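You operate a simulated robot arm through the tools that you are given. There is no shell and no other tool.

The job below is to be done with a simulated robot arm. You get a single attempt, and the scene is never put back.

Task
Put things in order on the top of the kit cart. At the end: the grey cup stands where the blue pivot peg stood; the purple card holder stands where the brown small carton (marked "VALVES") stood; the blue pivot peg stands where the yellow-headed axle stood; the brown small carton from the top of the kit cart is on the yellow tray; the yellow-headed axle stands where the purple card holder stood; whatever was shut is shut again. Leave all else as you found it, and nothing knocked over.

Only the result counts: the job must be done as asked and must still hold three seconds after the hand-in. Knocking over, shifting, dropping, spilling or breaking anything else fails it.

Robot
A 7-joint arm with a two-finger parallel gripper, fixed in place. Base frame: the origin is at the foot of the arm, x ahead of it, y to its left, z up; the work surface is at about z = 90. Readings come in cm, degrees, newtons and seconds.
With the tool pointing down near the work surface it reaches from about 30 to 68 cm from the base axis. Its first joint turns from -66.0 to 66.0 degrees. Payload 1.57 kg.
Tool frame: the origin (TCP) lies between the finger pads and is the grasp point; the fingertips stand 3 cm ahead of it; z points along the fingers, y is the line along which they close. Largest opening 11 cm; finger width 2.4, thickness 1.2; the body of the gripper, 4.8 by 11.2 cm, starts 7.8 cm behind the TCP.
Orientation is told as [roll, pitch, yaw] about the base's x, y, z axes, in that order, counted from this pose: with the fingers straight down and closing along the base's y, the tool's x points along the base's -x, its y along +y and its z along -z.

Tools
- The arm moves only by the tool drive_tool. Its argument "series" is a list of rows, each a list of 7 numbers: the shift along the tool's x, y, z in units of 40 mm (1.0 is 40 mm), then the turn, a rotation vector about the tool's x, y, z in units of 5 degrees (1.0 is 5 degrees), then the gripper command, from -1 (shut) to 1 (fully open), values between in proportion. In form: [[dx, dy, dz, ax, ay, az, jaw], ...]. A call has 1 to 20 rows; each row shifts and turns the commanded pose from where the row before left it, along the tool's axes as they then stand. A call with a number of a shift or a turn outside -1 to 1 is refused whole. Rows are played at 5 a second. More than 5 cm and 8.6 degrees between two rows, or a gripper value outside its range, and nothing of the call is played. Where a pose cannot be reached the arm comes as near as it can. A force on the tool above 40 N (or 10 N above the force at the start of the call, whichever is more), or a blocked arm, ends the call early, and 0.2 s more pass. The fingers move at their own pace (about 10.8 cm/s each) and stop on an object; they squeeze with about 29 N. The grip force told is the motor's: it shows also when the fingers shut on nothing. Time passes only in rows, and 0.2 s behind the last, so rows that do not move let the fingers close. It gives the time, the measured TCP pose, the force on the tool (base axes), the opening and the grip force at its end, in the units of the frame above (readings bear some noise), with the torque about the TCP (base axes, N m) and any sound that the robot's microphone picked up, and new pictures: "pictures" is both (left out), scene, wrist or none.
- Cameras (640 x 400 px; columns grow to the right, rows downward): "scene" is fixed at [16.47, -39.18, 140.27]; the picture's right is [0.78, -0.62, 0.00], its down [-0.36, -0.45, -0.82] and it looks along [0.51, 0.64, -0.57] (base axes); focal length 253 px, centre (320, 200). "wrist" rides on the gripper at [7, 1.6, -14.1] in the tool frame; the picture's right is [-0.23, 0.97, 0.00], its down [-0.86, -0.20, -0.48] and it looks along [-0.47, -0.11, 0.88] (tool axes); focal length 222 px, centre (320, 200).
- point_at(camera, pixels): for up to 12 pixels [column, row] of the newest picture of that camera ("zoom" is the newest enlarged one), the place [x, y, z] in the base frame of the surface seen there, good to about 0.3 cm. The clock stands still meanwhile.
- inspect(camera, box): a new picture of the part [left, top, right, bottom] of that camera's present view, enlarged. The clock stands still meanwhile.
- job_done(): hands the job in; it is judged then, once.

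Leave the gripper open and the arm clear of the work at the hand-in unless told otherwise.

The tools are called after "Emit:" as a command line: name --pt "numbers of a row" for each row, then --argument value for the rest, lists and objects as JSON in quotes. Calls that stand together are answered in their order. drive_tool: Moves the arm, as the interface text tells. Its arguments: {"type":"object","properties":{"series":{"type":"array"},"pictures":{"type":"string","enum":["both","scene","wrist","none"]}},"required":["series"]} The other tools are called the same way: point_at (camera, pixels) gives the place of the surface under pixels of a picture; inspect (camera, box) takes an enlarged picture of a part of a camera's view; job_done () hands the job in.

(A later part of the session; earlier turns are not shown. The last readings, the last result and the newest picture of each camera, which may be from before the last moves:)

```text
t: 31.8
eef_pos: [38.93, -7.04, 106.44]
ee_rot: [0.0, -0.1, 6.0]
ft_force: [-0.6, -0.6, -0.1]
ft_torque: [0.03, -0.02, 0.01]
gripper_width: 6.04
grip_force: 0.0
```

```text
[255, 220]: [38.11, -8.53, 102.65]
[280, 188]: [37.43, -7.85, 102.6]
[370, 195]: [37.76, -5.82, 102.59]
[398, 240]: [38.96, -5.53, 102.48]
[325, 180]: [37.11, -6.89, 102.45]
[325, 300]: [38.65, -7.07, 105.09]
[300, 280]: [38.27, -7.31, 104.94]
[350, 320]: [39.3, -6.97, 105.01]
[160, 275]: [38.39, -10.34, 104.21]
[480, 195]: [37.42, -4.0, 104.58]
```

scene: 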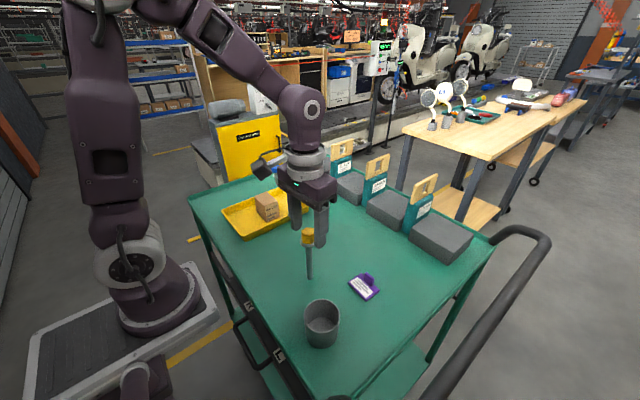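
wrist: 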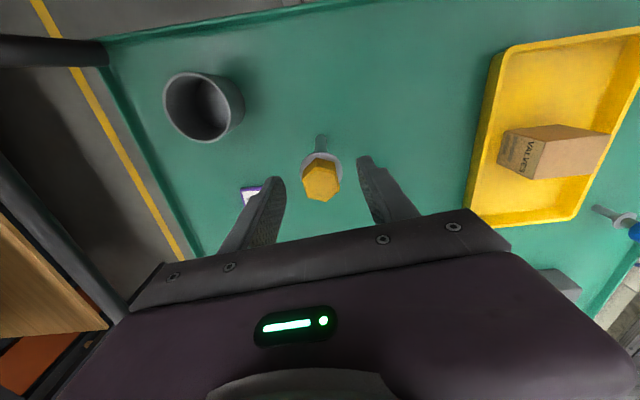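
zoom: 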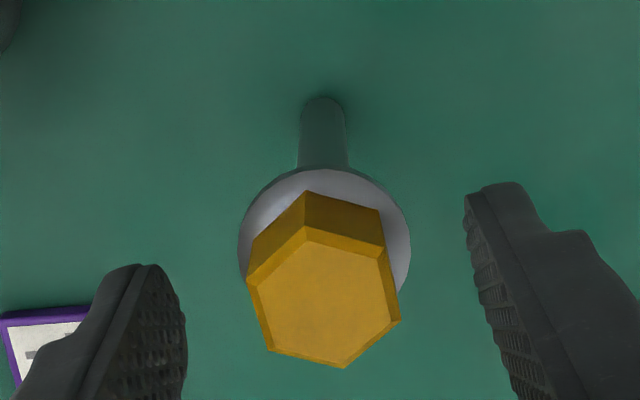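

Flange top is at 102.55, head top at 105.0. Lowering 5.5 mm more and closing in small steps.

Emit:
drive_tool --pt "0 0 0.08 0 0 0 0.1" --pt "0 0 0.06 0 0 0 0.0" --pt "0 0 0 0 0 0 -0.2" --pt "0 0 0 0 0 0 -0.35" --pt "0 0 0 0 0 0 -0.42"

Emit:
inspect --camera "wrist" --box '[250, 110, 390, 210]'

Emit:
inspect --camera "scene" --box '[280, 215, 344, 255]'

```text
t: 33.0
eef_pos: [38.88, -7.04, 105.85]
ee_rot: [0.0, 0.0, 6.0]
ft_force: [0.8, -0.3, 0.7]
ft_torque: [0.0, -0.01, -0.01]
gripper_width: 3.19
grip_force: 0.0
```

scene: 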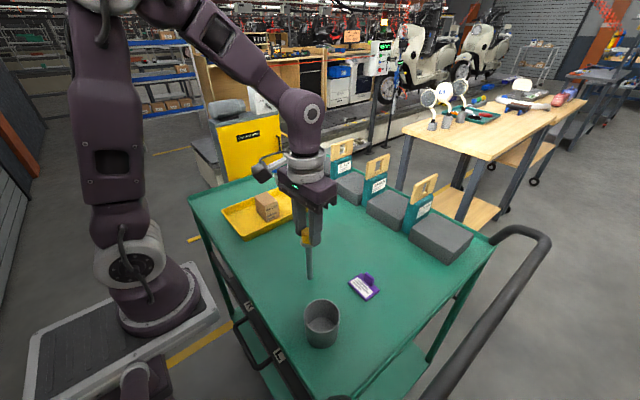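
wrist: 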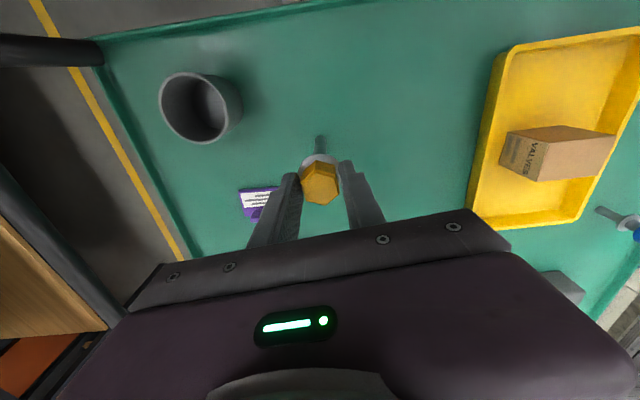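

```text
4.00 times, centred on (320, 160) of wrist
```

zoom: 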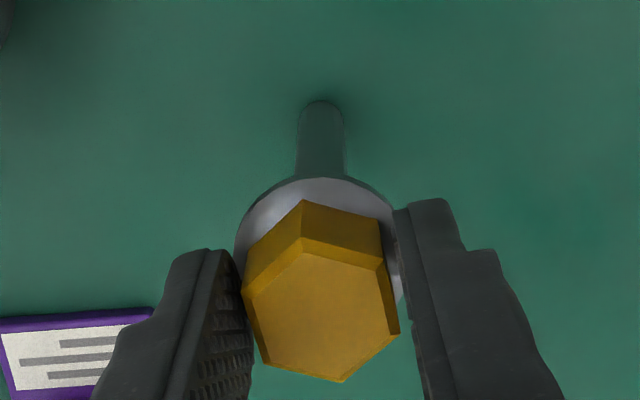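

```text
10.00 times, centred on (312, 235) of scene
```

zoom: 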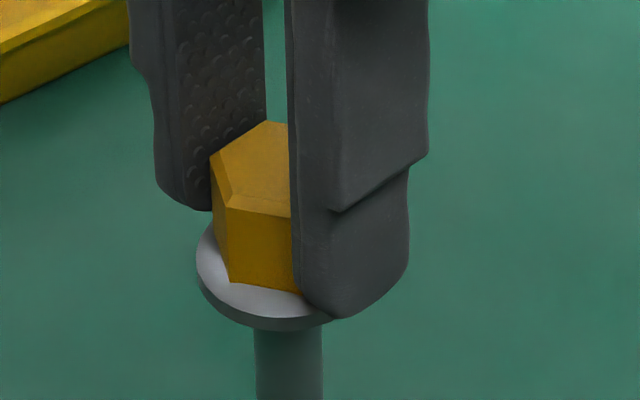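

Both fingers are beside the flats, tips above the flange. Closing fully.

Emit:
drive_tool --pt "0 0 0 0 0 0 -0.46" --pt "0 0 0 0 0 0 -0.5" --pt "0 0 0 0 0 0 -0.55" --pt "0 0 0 0 0 0 -1" --pt "0 0 0 0 0 0 -1"

Emit:
inspect --camera "scene" --box '[280, 215, 344, 285]'

```text
t: 34.2
eef_pos: [38.92, -7.07, 105.83]
ee_rot: [0.0, -0.1, 6.0]
ft_force: [0.5, 1.2, 1.7]
ft_torque: [0.05, 0.03, -0.03]
gripper_width: 2.9
grip_force: 28.9
```

scene: 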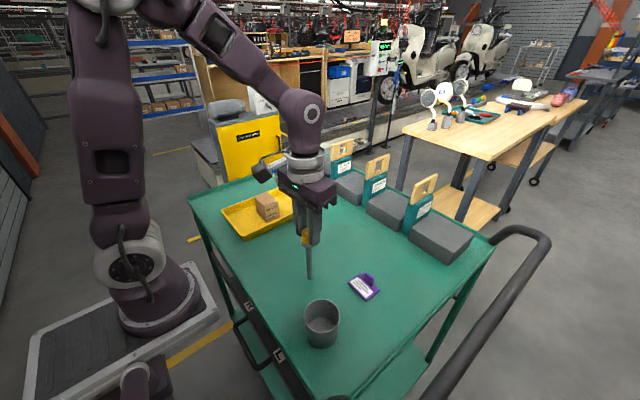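
wrist: 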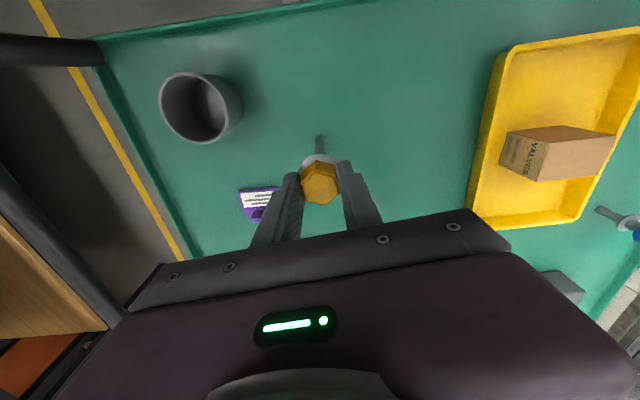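

```text
5.71 times, centred on (312, 250) of scene
```

zoom: 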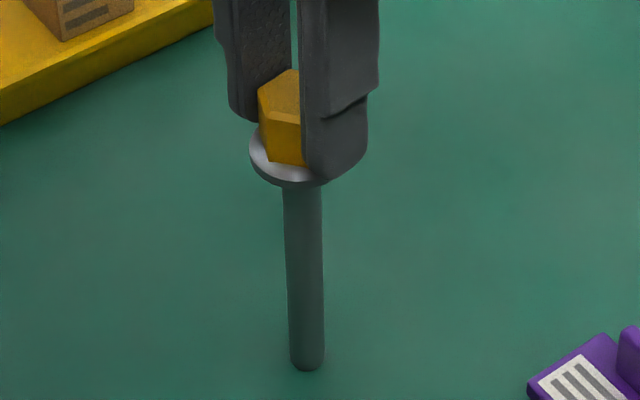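

Gripped flat-to-flat (2.9 cm). Lifting 1.5 cm slowly and looking at the foot.

Emit:
drive_tool --pt "0 0 -0.05 0 0 0 -1" --pt "0 0 -0.1 0 0 0 -1" --pt "0 0 -0.1 0 0 0 -1" --pt "0 0 -0.12 0 0 0 -1" --pt "0 0 0 0 0 0 -1"

Emit:
inspect --camera "scene" --box '[280, 215, 344, 285]'

```text
t: 35.4
eef_pos: [38.99, -7.02, 107.29]
ee_rot: [0.0, 0.0, 6.0]
ft_force: [-0.8, -0.3, -1.6]
ft_torque: [-0.01, 0.0, 0.01]
gripper_width: 2.88
grip_force: 29.1
```

scene: 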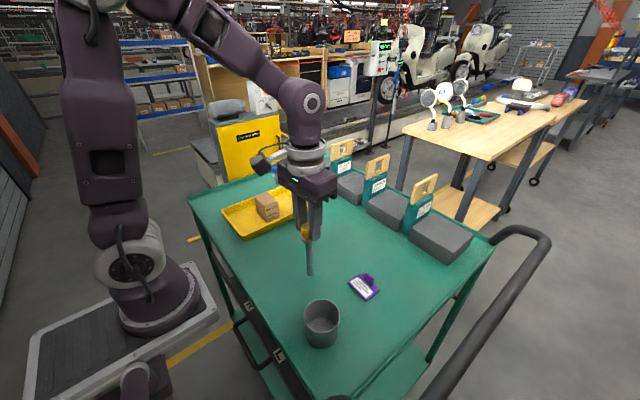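
wrist: 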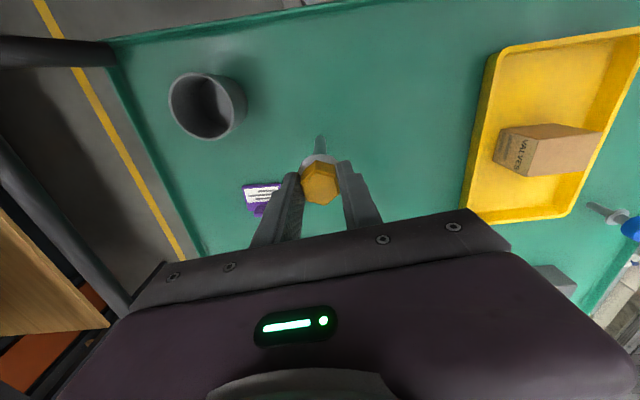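

```text
5.71 times, centred on (312, 250) of scene
```

zoom: 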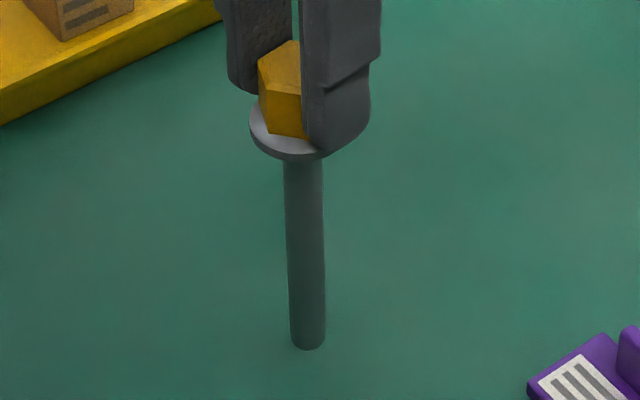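

Free-standing, no socket; the axle hangs vertically. Raising 4 cm more, then carrying smoothly to the holder's old place (57.0, 0.95).

Emit:
drive_tool --pt "0 0 -0.3 0 0 0 -1" --pt "0 0 -0.4 0 0 0 -1" --pt "0 0 -0.3 0 0 0 -1" --pt "-0.2 0.065 0 0 0 0 -1" --pt "-0.3 0.097 0 0 0 0 -1" --pt "-0.4 0.13 0 0 0 0 -1" --pt "-0.5 0.162 0 0 0 0 -1" --pt "-0.5 0.162 0 0 0 0 -1" --pt "-0.5 0.162 0 0 0 0 -1" --pt "-0.5 0.162 0 0 0 0 -1" --pt "-0.5 0.162 0 0 0 0 -1" --pt "-0.5 0.162 0 0 0 0 -1" --pt "-0.4 0.13 0 0 0 0 -1" --pt "-0.25 0.081 0 0 0 0 -1" --pt "-0.145 0.047 0 0 0 0 -1" --pt "0 0 0 0 0 0 -1" --pt "0 0 0 0 0 0 -1"

Emit:
inspect --camera "scene" --box '[310, 165, 390, 235]'

```text
t: 39.0
eef_pos: [56.94, 1.03, 111.35]
ee_rot: [0.0, 0.1, 6.0]
ft_force: [-0.8, -0.5, -2.2]
ft_torque: [0.0, -0.02, -0.02]
gripper_width: 2.91
grip_force: 28.8
```

scene: 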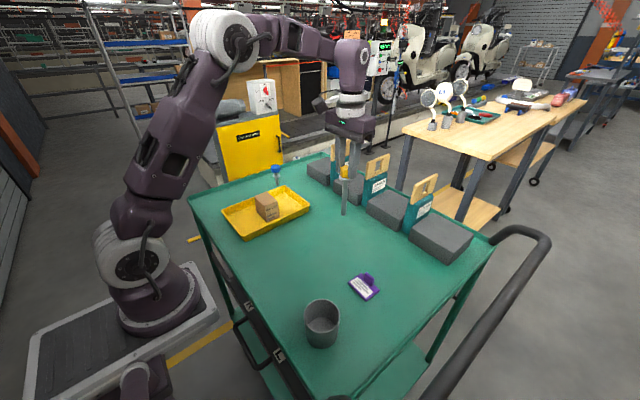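
wrist: 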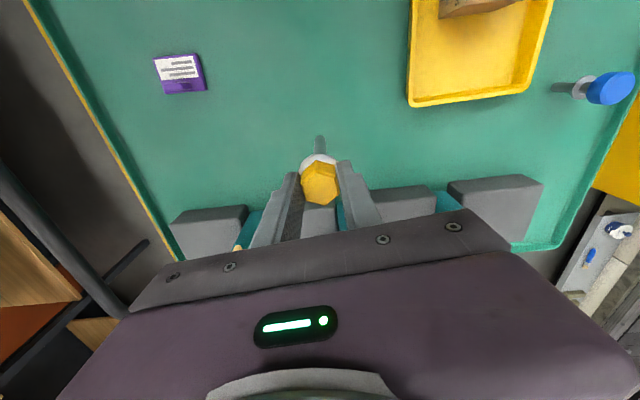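

```text
5.71 times, centred on (350, 200) of scene
```

zoom: 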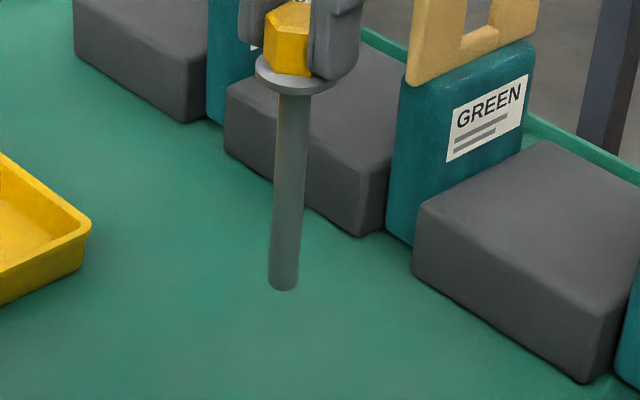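

The rod appears vertical. Lowering to ≈ 3 mm above contact (the pick height was 105.84).

Emit:
drive_tool --pt "0 0 0.2 0 0 0 -1" --pt "0 0 0.35 0 0 0 -1" --pt "0 0 0.35 0 0 0 -1" --pt "0 0 0.25 0 0 0 -1" --pt "0 0 0.15 0 0 0 -1" --pt "0 0 0 0 0 0 -1" --pt "0 0 0 0 0 0 -1"

Emit:
inspect --camera "scene" --box '[310, 165, 390, 235]'

```text
t: 40.6
eef_pos: [56.95, 0.96, 106.02]
ee_rot: [0.0, -0.1, 6.0]
ft_force: [0.3, -0.5, -1.1]
ft_torque: [0.01, 0.0, 0.01]
gripper_width: 2.87
grip_force: 28.5
```

scene: 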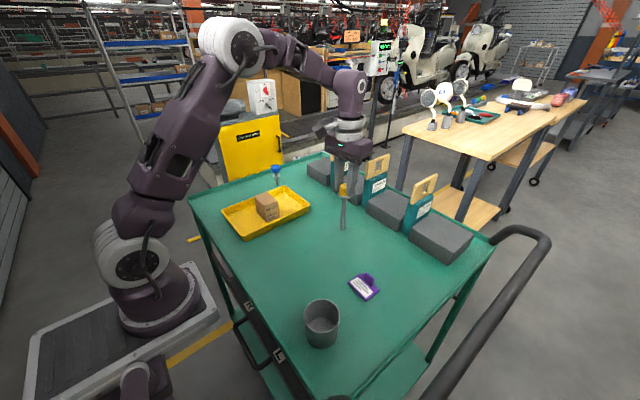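
wrist: 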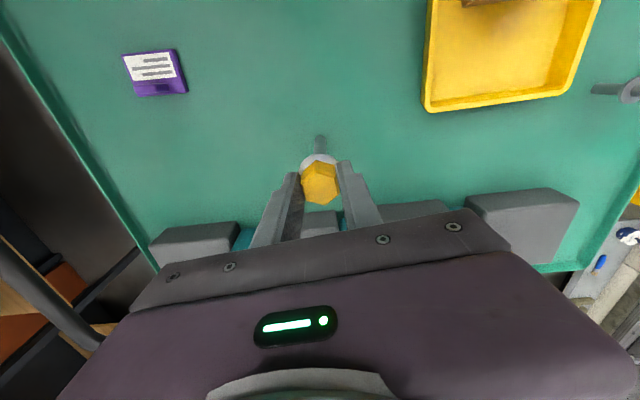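

```text
5.71 times, centred on (350, 200) of scene
```

zoom: 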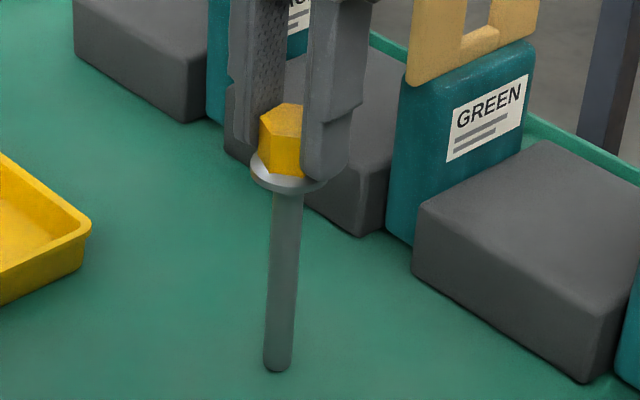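

Feeling down in 0.4–0.6 mm steps.

Emit:
drive_tool --pt "0 0 0.015 0 0 0 -1" --pt "0 0 0.015 0 0 0 -1" --pt "0 0 0.01 0 0 0 -1" --pt "0 0 0 0 0 0 -1" --pictures "none"

```text
t: 41.6
eef_pos: [56.94, 1.0, 105.75]
ee_rot: [0.0, 0.0, 6.1]
ft_force: [0.1, -0.6, -2.0]
ft_torque: [0.02, -0.01, 0.0]
gripper_width: 2.88
grip_force: 28.8
```

Emit:
drive_tool --pt "0 0 0.01 0 0 0 -1" --pt "0 0 0.01 0 0 0 -1" --pt "0 0 0 0 0 0 -1" --pictures "none"

```text
t: 42.4
eef_pos: [56.91, 0.98, 105.95]
ee_rot: [0.0, 0.0, 6.0]
ft_force: [0.0, 0.4, 2.0]
ft_torque: [0.0, 0.08, 0.0]
gripper_width: 2.93
grip_force: 28.8
```

Contact (+2 N from −1.5 N). Opening gently.

Emit:
drive_tool --pt "0 0 0 0 0 0 -0.45" --pt "0 0 0 0 0 0 -0.4" --pt "0 0 0 0 0 0 -0.3" --pt "0 0 0 0 0 0 -0.1" --pt "0 0 0 0 0 0 0.1" --pt "0 0 0 0 0 0 0.1"

Emit:
inspect --camera "scene" --box '[310, 165, 390, 235]'

```text
t: 43.8
eef_pos: [56.97, 0.98, 105.85]
ee_rot: [0.0, 0.0, 6.0]
ft_force: [0.5, 0.2, -0.9]
ft_torque: [-0.02, 0.04, 0.0]
gripper_width: 6.05
grip_force: 0.1
```

scene: 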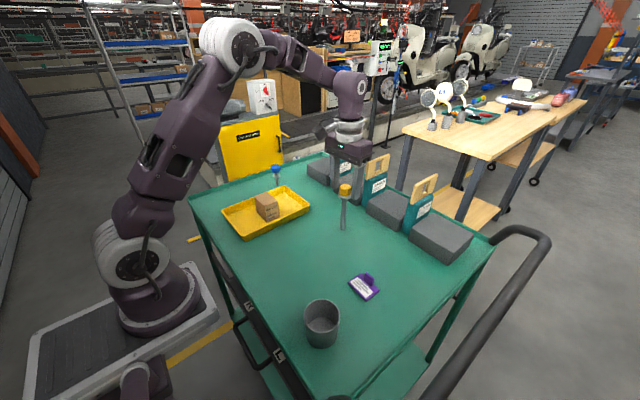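
wrist: 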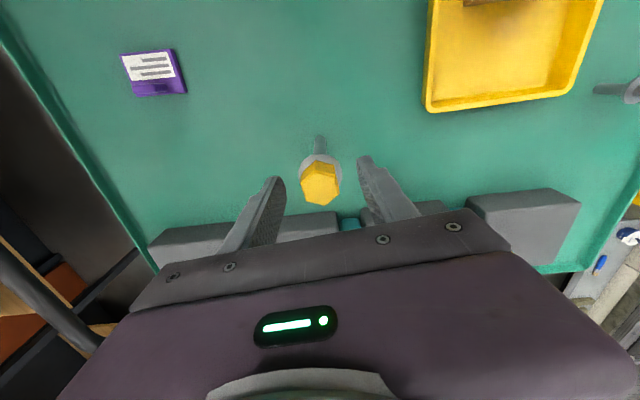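

```text
5.71 times, centred on (350, 200) of scene
```

zoom: 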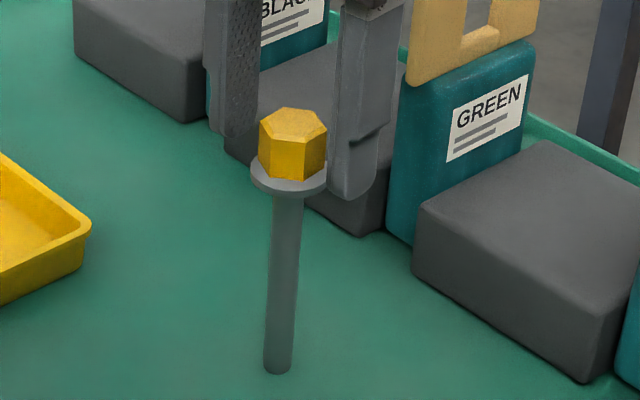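

The axle stands upright at (57,1). Rising straight up 12 cm, turning yaw to 0 and going over the blue peg (54.85, 34.4).

Emit:
drive_tool --pt "0 0 -0.2 0 0 0 0.1" --pt "0 0 -0.6 0 0 0 0.1" --pt "0 0 -0.9 0 0 0 0.1" --pt "0 0 -0.8 0 0 0 0.1" --pt "0 0 -0.3 0 0 0.6 0.1" --pt "0 0 0 0 0 0.6 0.1" --pt "0.03 0.45 0 0 0 0 0.1" --pt "0.06 0.9 0 0 0 0 0.1" --pt "0.06 0.9 0 0 0 0 0.1" --pt "0.06 0.9 0 0 0 0 0.1" --pt "0.06 0.9 0 0 0 0 0.1" --pt "0.06 0.9 0 0 0 0 0.1" --pt "0.06 0.9 0 0 0 0 0.1" --pt "0.06 0.9 0 0 0 0 0.1" --pt "0.06 0.9 0 0 0 0 0.1" --pt "0.02 0.7 0 0 0 0 0.1" --pt "0 0 0 0 0 0 0.1"

Emit:
inspect --camera "wrist" --box '[250, 90, 390, 190]'

```text
t: 47.4
eef_pos: [54.07, 28.58, 116.14]
ee_rot: [0.1, 0.0, 0.0]
ft_force: [-0.4, 0.4, -0.7]
ft_torque: [-0.04, 0.03, 0.01]
gripper_width: 6.03
grip_force: 0.0
out of reach, approached as far as the arm can: row 14, 15, 16
```

scene: 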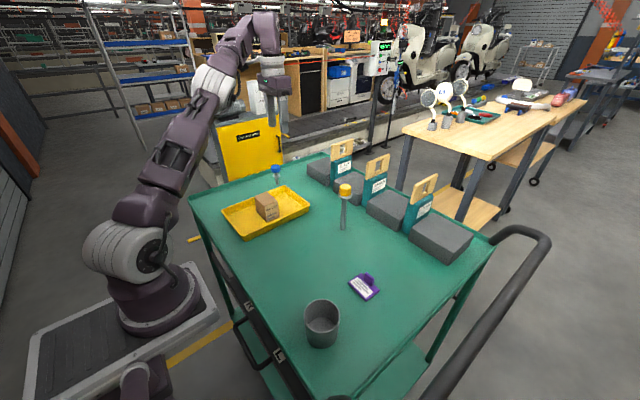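
wrist: 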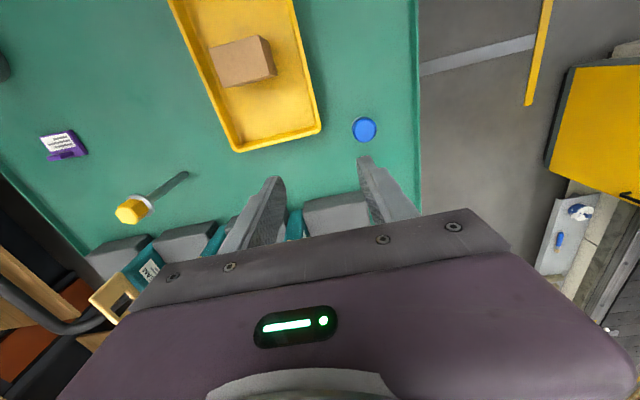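

```text
4.00 times, centred on (320, 140) of wrist
```

zoom: 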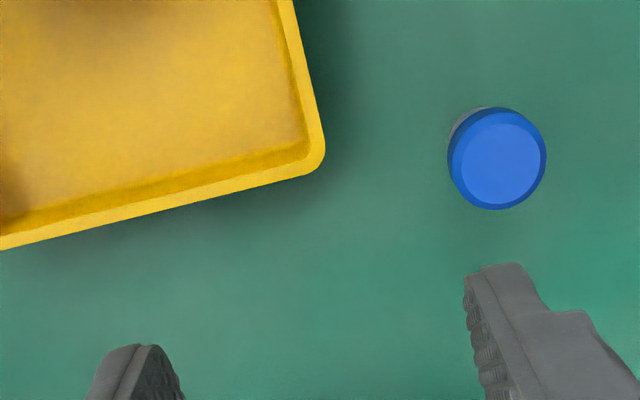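

At this height the arm's reach ends (stopped at y = 28.6). Peg is seen fine. Lowering to z ≈ 106 (tips at 103, above the peg's 98) gains reach; then I'll read the pose.

Emit:
drive_tool --pt "0 0 0.5 0 0 0 0.1" --pt "0 0 0.7 0 0 0 0.1" --pt "0 0 0.7 0 0 0 0.1" --pt "0 0 0.6 0 0 0 0.1" --pt "0 0 0 0 0 0 0.1"

Emit:
inspect --camera "wrist" --box '[250, 90, 390, 190]'

```text
t: 48.6
eef_pos: [54.15, 28.56, 106.07]
ee_rot: [-0.1, 0.0, 0.0]
ft_force: [0.5, -0.4, -0.6]
ft_torque: [0.0, -0.02, 0.0]
gripper_width: 6.07
grip_force: 0.1
```

scene: 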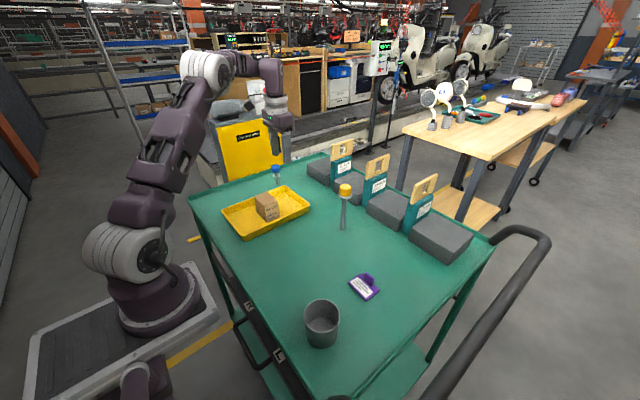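
wrist: 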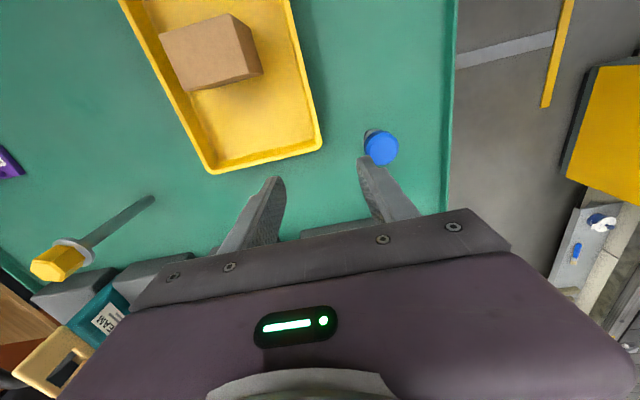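

```text
4.00 times, centred on (320, 140) of wrist
```

zoom: 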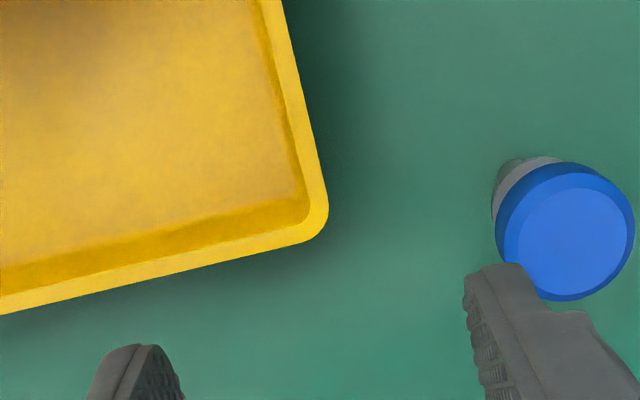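

The commanded pose stayed where the arm stopped. Measuring the peg's knob from this view.

Emit:
point_at --camera "zoom" --pixels '[[574, 235], [505, 240], [628, 222], [555, 185], [582, 293], [500, 205], [545, 160], [510, 165]]'

```text
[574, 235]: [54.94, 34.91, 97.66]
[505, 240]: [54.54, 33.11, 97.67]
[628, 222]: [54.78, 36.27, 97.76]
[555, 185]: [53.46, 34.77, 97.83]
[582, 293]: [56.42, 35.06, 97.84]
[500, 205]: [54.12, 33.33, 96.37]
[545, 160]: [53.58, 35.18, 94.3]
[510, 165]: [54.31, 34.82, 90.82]
```

Knob: centre ≈ (54.95, 34.75), top z 97.75. Lowering 2 cm more and moving over it.

Emit:
drive_tool --pt "0 0 0.5 0 0 0 0.1" --pt "-0.07 0.5 0 0 0 0 0.1" --pt "-0.07 0.55 0 0 0 0 0.1" --pt "-0.07 0.5 0 0 0 0 0.1" --pt "0 0 0 0 0 0 0.1"

Emit:
inspect --camera "wrist" --box '[250, 110, 390, 210]'

```text
t: 49.8
eef_pos: [54.91, 34.73, 104.22]
ee_rot: [0.1, 0.1, 0.0]
ft_force: [-0.4, 0.4, 0.0]
ft_torque: [-0.01, -0.03, -0.01]
gripper_width: 6.05
grip_force: 0.1
```

scene: 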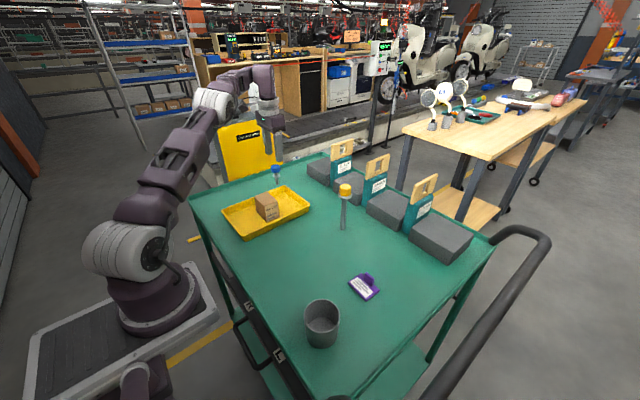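
wrist: 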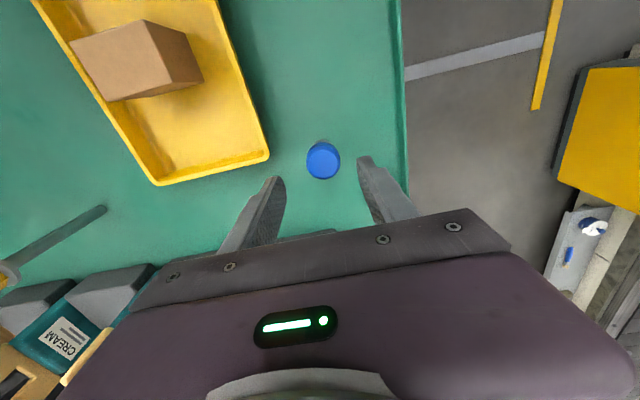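

```text
4.00 times, centred on (320, 160) of wrist
```

zoom: 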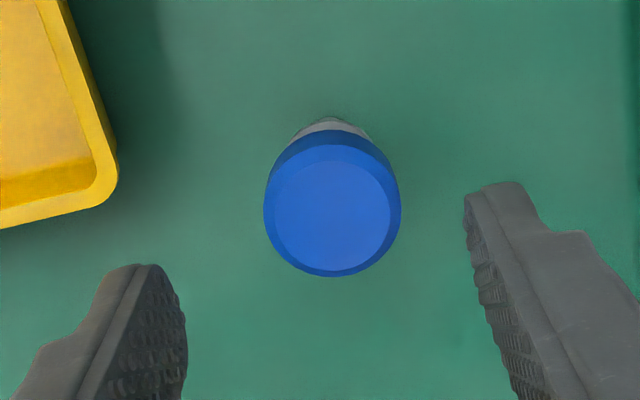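

Emit:
point_at --camera "zoom" --pixels '[[332, 215], [268, 215], [397, 208], [327, 135], [336, 272], [300, 175], [365, 170], [300, 255], [368, 255]]'

```text
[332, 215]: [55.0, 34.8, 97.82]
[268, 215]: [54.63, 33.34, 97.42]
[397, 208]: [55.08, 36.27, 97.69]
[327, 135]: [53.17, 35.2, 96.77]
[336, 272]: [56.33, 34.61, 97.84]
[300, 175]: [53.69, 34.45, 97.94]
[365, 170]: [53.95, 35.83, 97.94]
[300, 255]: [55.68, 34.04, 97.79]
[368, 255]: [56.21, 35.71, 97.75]
```

Peg centre (54.9, 34.8), matching the TCP. Descending to TCP 97.9 (tips at 94.9, above the flange at 94.2).

Emit:
drive_tool --pt "0 0.012 0.3 0 0 0 0.1" --pt "0 0 0.5 0 0 0 0.1" --pt "0 0 0.4 0 0 0 0.1" --pt "0 0 0.25 0 0 0 0.1" --pt "0 0 0.13 0 0 0 0.0" --pt "0 0 0 0 0 0 -0.1" --pt "0 0 0 0 0 0 -0.25"

Emit:
inspect --camera "scene" --box '[256, 150, 304, 190]'

Emit:
inspect --camera "wrist" --box '[250, 120, 390, 220]'

```text
t: 51.4
eef_pos: [54.8, 34.78, 97.88]
ee_rot: [0.0, 0.0, 0.0]
ft_force: [0.3, -0.8, -0.4]
ft_torque: [0.01, 0.0, 0.01]
gripper_width: 4.11
grip_force: 0.2
```

scene: 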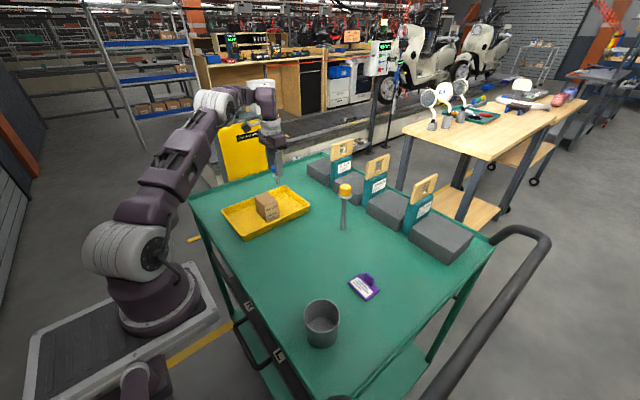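
wrist: 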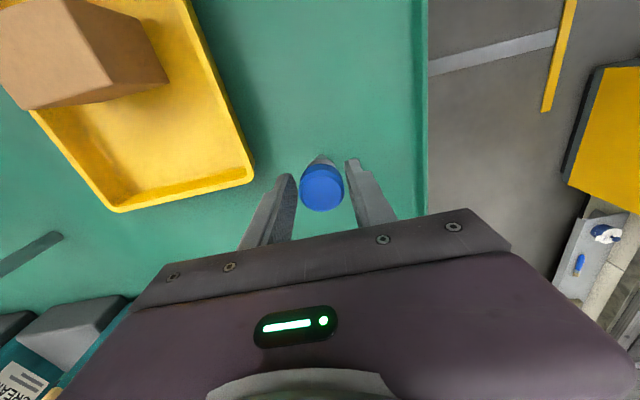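

```text
10.00 times, centred on (280, 170) of scene
```

zoom: 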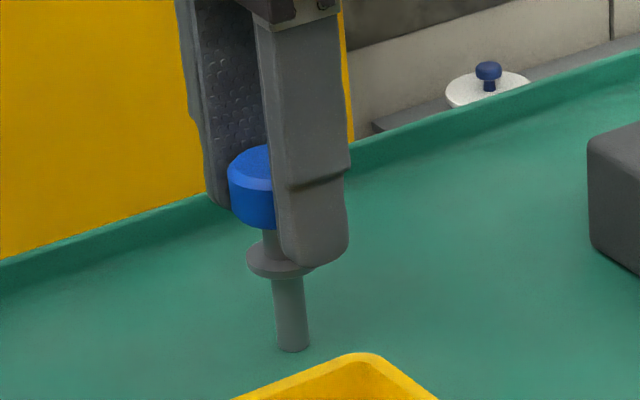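

```text
4.00 times, centred on (320, 170) of wrist
```

zoom: 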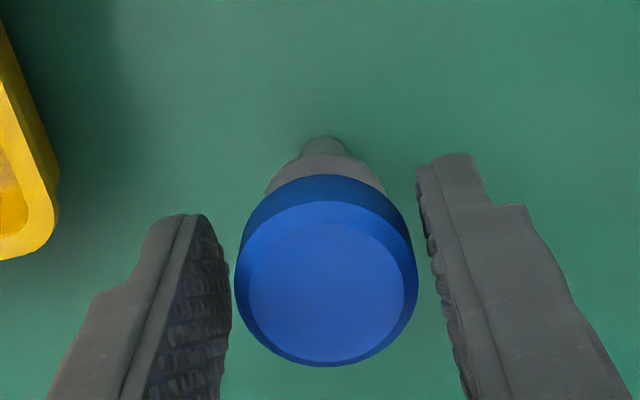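

The knob is centred between the pads with tips above the flange. Closing.

Emit:
drive_tool --pt "0 0 0 0 0 0 -0.32" --pt "0 0 0 0 0 0 -0.38" --pt "0 0 0 0 0 0 -0.44" --pt "0 0 0 0 0 0 -1" --pt "0 0 0 0 0 0 -1" --pictures "none"

Emit:
inspect --camera "scene" --box '[256, 150, 304, 190]'

```text
t: 52.6
eef_pos: [54.84, 35.06, 97.83]
ee_rot: [-0.1, -0.1, -0.1]
ft_force: [0.5, -0.3, 0.9]
ft_torque: [-0.01, -0.02, 0.0]
gripper_width: 3.26
grip_force: 28.8
```

```text
10.00 times, centred on (280, 170) of scene
```

zoom: 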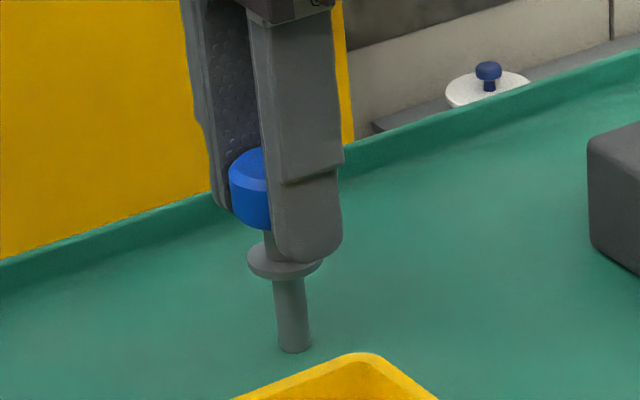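

Held (3.26 cm). Lifting carefully to z 104, moving inward, then up to 112.

Emit:
drive_tool --pt "0 0 -0.1 0 0 0 -1" --pt "0 0 -0.3 0 0 0 -1" --pt "0 0 -0.5 0 0 0 -1" --pt "0 0 -0.5 0 0 0 -1" --pt "0 0 -0.2 0 0 0 -1" --pt "0 0 0 0 0 0 -1" --pt "0.1 -0.4 0 0 0 0 -1" --pt "0.1 -0.7 -0.1 0 0 0 -1" --pt "0 -0.4 -0.3 0 0 0 -1" --pt "0 0 -0.6 0 0 0 -1" --pt "0 0 -0.6 0 0 0 -1" --pt "0 0 -0.4 0 0 0 -1" --pt "0 0 0 0 0 0 -1"

Emit:
inspect --camera "scene" --box '[240, 90, 320, 160]'

```text
t: 55.4
eef_pos: [54.07, 28.97, 112.37]
ee_rot: [0.0, -0.1, 0.0]
ft_force: [-0.2, 0.2, -0.3]
ft_torque: [0.01, -0.02, 0.0]
gripper_width: 3.25
grip_force: 29.1
```

scene: 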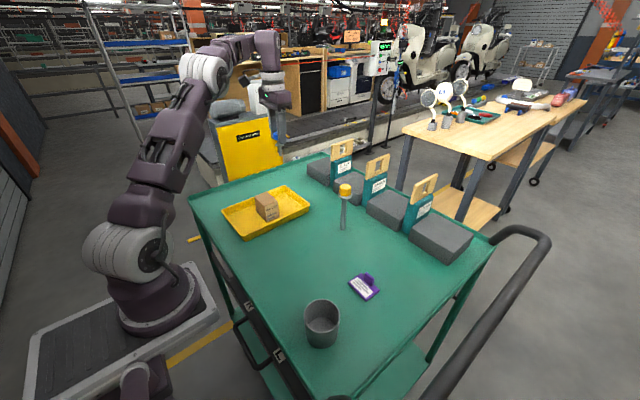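
wrist: 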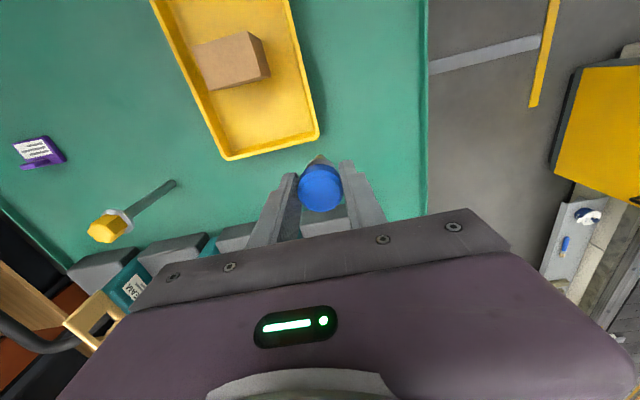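

```text
5.71 times, centred on (280, 125) of scene
```

zoom: 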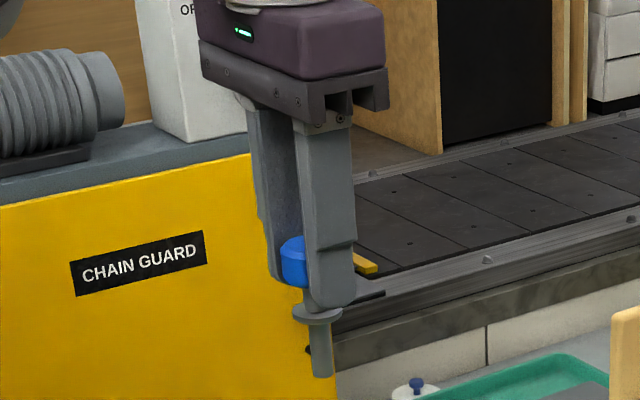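

The peg hangs vertically. Carrying it to the axle's old place (38.95,-7.1).

Emit:
drive_tool --pt "0.151 -0.36 0 0 0 0 -1" --pt "0.302 -0.72 0 0 0 0 -1" --pt "0.378 -0.9 0 0 0 0 -1" --pt "0.378 -0.9 0 0 0 0 -1" --pt "0.378 -0.9 0 0 0 0 -1" --pt "0.378 -0.9 0 0 0 0 -1" --pt "0.378 -0.9 0 0 0 0 -1" --pt "0.378 -0.9 0 0 0 0 -1" --pt "0.378 -0.9 0 0 0 0 -1" --pt "0.34 -0.81 0 0 0 0 -1" --pt "0.227 -0.54 0 0 0 0 -1" --pt "0.113 -0.27 0 0 0 0 -1" --pt "0 0 0 0 0 0 -1" --pt "0 0 0 0 0 0 -1"

```text
t: 58.4
eef_pos: [39.02, -7.0, 112.35]
ee_rot: [0.0, 0.0, 0.0]
ft_force: [0.9, 0.8, -0.4]
ft_torque: [-0.04, 0.02, -0.03]
gripper_width: 3.27
grip_force: 28.7
```

scene: 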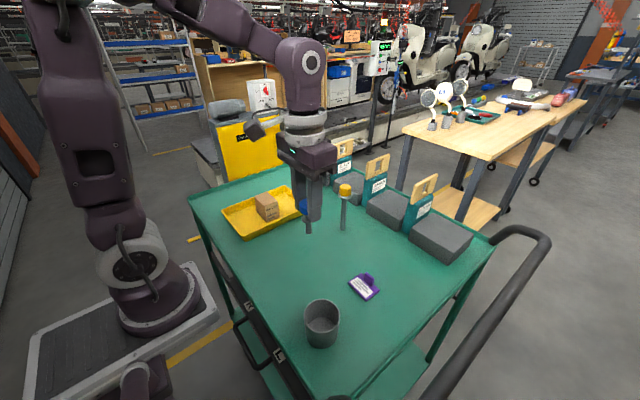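
wrist: 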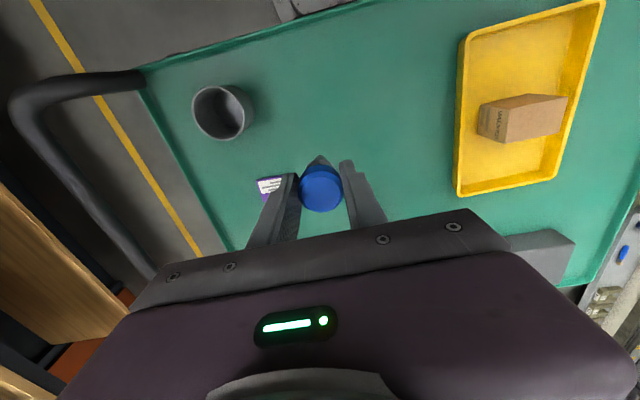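

Over the target. Descending to ≈ 2–3 mm above contact (the pick height was 97.86).

Emit:
drive_tool --pt "0 -0.01 0.3 0 0 0 -1" --pt "0 0 0.7 0 0 0 -1" --pt "0 0 0.8 0 0 0 -1" --pt "0 0 0.8 0 0 0 -1" --pt "0 0 0.5 0 0 0 -1" --pt "0 0 0.3 0 0 0 -1" --pt "0 0 0.14 0 0 0 -1" --pt "0 0 0 0 0 0 -1"

Emit:
inspect --camera "scene" --box '[280, 235, 344, 285]'

```text
t: 60.2
eef_pos: [39.0, -7.16, 98.09]
ee_rot: [-0.1, -0.1, 0.0]
ft_force: [0.7, 0.3, -0.1]
ft_torque: [-0.01, -0.01, 0.01]
gripper_width: 3.24
grip_force: 29.2
```

scene: 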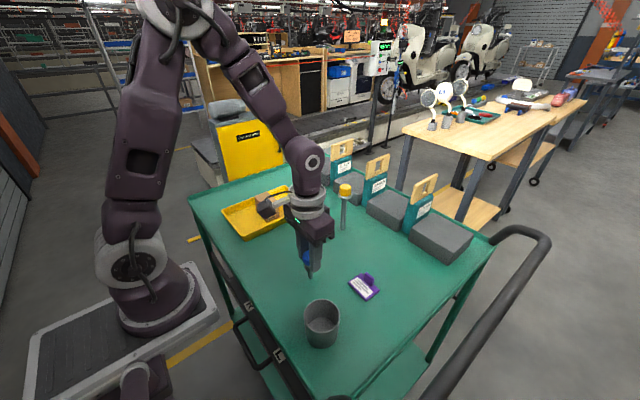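
wrist: 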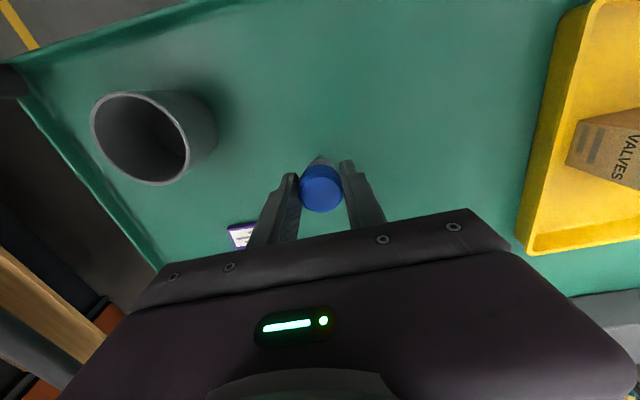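

```text
8.00 times, centred on (312, 260) of scene
```

zoom: 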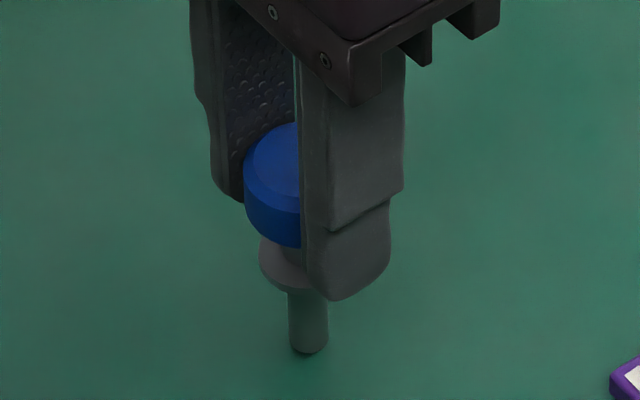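

Emit:
drive_tool --pt "0 0 0.015 0 0 0 -1" --pt "0 0 0.015 0 0 0 -1" --pt "0 0 0.01 0 0 0 -1" --pt "0 0 0 0 0 0 -1" --pictures "none"

```text
t: 61.2
eef_pos: [39.06, -7.17, 97.92]
ee_rot: [0.0, 0.0, 0.0]
ft_force: [-0.1, 0.0, -1.7]
ft_torque: [0.03, -0.01, 0.0]
gripper_width: 3.27
grip_force: 29.0
```

No contact yet; continuing in 0.4 mm steps.

Emit:
drive_tool --pt "0 0 0.01 0 0 0 -1" --pt "0 0 0.01 0 0 0 -1" --pt "0 0 0 0 0 0 -1" --pictures "none"

```text
t: 62.0
eef_pos: [38.99, -7.16, 97.96]
ee_rot: [0.0, 0.0, -0.1]
ft_force: [-0.4, -0.3, 3.1]
ft_torque: [-0.02, 0.03, 0.03]
gripper_width: 3.28
grip_force: 29.0
```

Contact (+3 N). Opening gently, checking.

Emit:
drive_tool --pt "0 0 0 0 0 0 -0.38" --pt "0 0 0 0 0 0 -0.32" --pt "0 0 0 0 0 0 -0.2" --pt "0 0 0 0 0 0 0.0" --pt "0 0 0 0 0 0 0.1" --pt "0 0 0 0 0 0 0.1"

Emit:
inspect --camera "scene" --box '[280, 235, 344, 285]'

```text
t: 63.4
eef_pos: [39.04, -7.19, 97.87]
ee_rot: [-0.1, -0.1, 0.0]
ft_force: [0.7, 0.5, -0.7]
ft_torque: [0.02, 0.0, 0.01]
gripper_width: 6.03
grip_force: 0.0
```

scene: 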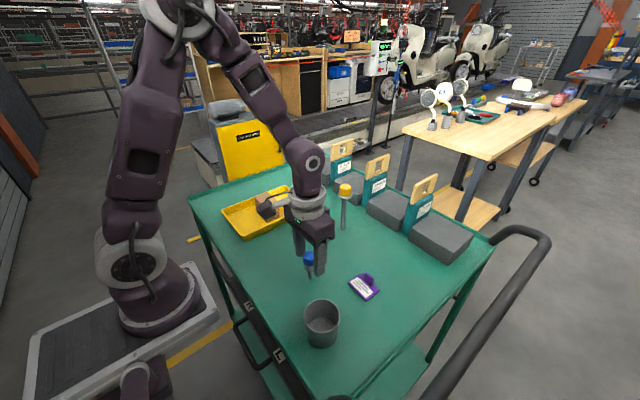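
wrist: 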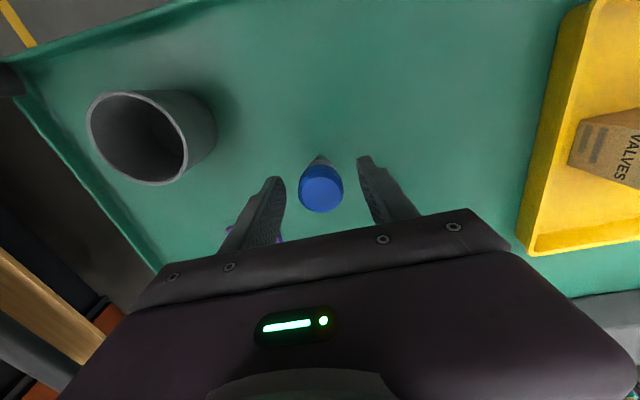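

```text
8.00 times, centred on (312, 260) of scene
```

zoom: 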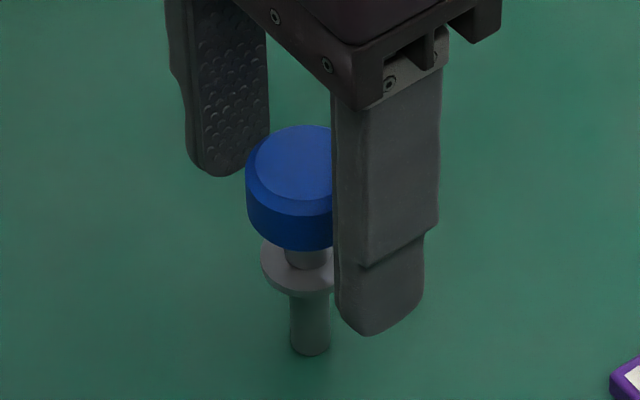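

The peg stands. Rising 14 cm, then going over the cup (32.9,-19.25) with the gripper fully open.

Emit:
drive_tool --pt "0 0 -0.2 0 0 0 0.1" --pt "0 0 -0.6 0 0 0 0.1" --pt "0 0 -0.9 0 0 0 0.1" --pt "0 0 -0.9 0 0 0 0.1" --pt "0 0 -0.9 0 0 0 0.4" --pt "0.2 -0.4 0 0 0 0 0.8" --pt "0.4 -0.8 0 0 0 0 1" --pt "0.4 -0.8 0 0 0 0 1" --pt "0.4 -0.8 0 0 0 0 1" --pt "0.125 -0.22 0 0 0 0 1" --pt "0 0 0 0 0 0 1"

Emit:
inspect --camera "wrist" --box '[250, 90, 390, 190]'

```text
t: 65.8
eef_pos: [32.78, -19.32, 111.93]
ee_rot: [-0.1, -0.1, 0.0]
ft_force: [0.1, 0.2, 0.4]
ft_torque: [0.02, 0.01, -0.01]
gripper_width: 11.0
grip_force: 0.1
```

scene: 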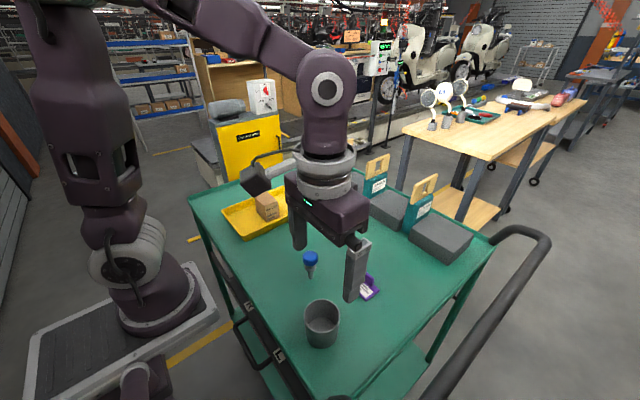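
wrist: 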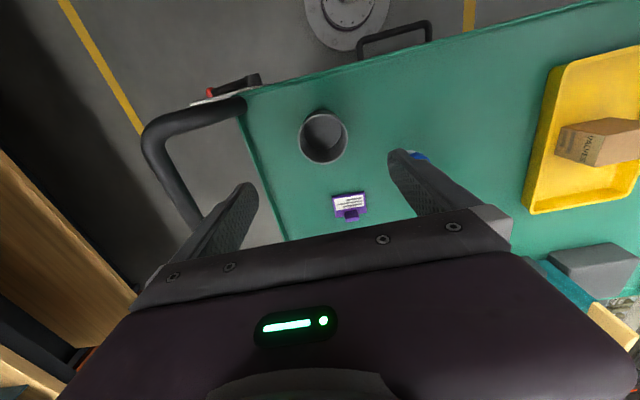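

```text
4.00 times, centred on (320, 140) of wrist
```

zoom: 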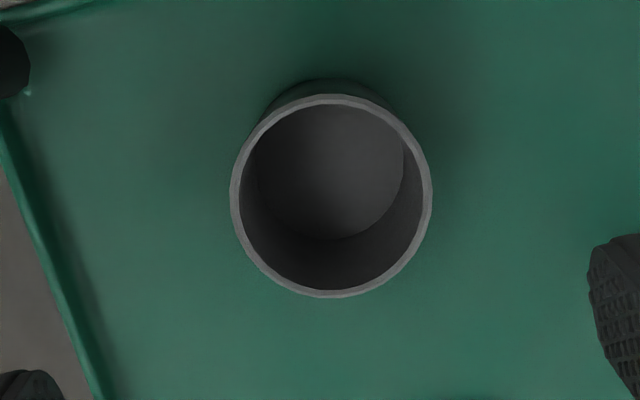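

The cup is empty. Measuring its rim: left (235,195), right (428,188), top (328,98), bottom (332,294).

Emit:
point_at --camera "zoom" --pixels '[[235, 195], [428, 188], [328, 99], [332, 294], [260, 120], [400, 265], [330, 85], [330, 180], [20, 160]]'

```text
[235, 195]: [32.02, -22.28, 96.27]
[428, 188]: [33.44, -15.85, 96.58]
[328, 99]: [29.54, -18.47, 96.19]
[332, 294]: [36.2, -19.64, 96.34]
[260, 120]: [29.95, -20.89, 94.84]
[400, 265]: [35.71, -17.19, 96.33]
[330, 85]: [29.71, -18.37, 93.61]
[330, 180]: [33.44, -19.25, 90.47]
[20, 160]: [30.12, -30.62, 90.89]
```

Cup centre (32.85,-19.1), diameter ≈ 6.7, rim z 96.3. Descending to TCP 94.2.

Emit:
drive_tool --pt "-0.015 0.05 0.4 0 0 0 1" --pt "0 0 0.9 0 0 0 1" --pt "0 0 0.9 0 0 0 1" --pt "0 0 0.9 0 0 0 1" --pt "0 0 0.7 0 0 0 1" --pt "0 0 0.4 0 0 0 1" --pt "0 0 0.23 0 0 0 1" --pt "0 0 0 0 0 0 0.8" --pt "0 0 0 0 0 0 0.5"

Emit:
inspect --camera "wrist" --box '[230, 90, 410, 220]'

```text
t: 67.8
eef_pos: [32.99, -19.15, 94.19]
ee_rot: [-0.1, 0.0, 0.1]
ft_force: [0.0, 0.1, 0.4]
ft_torque: [-0.02, 0.02, 0.05]
gripper_width: 8.28
grip_force: 0.0
```

scene: 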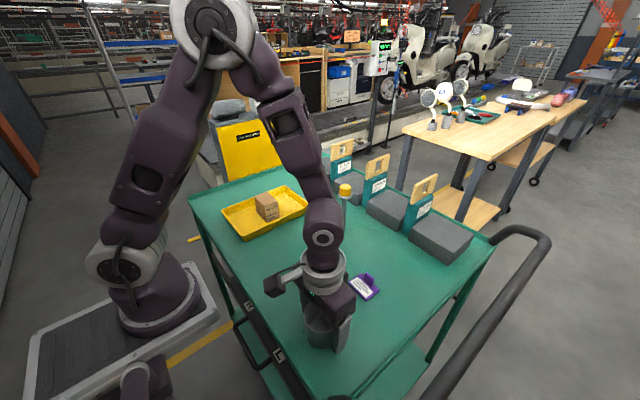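
wrist: 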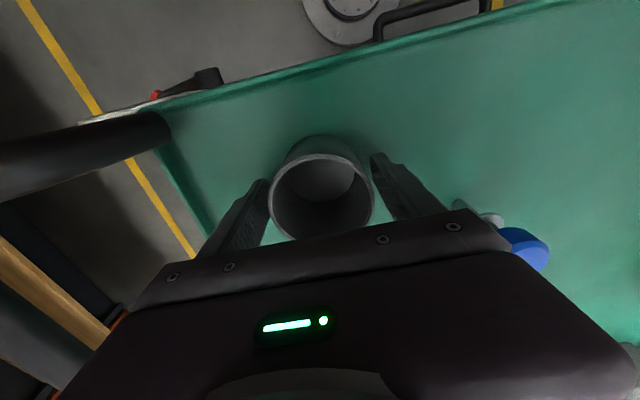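

```text
3.08 times, centred on (320, 155) of wrist
```

zoom: 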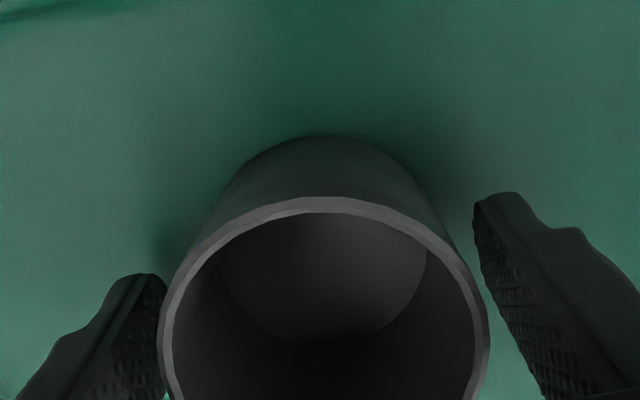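

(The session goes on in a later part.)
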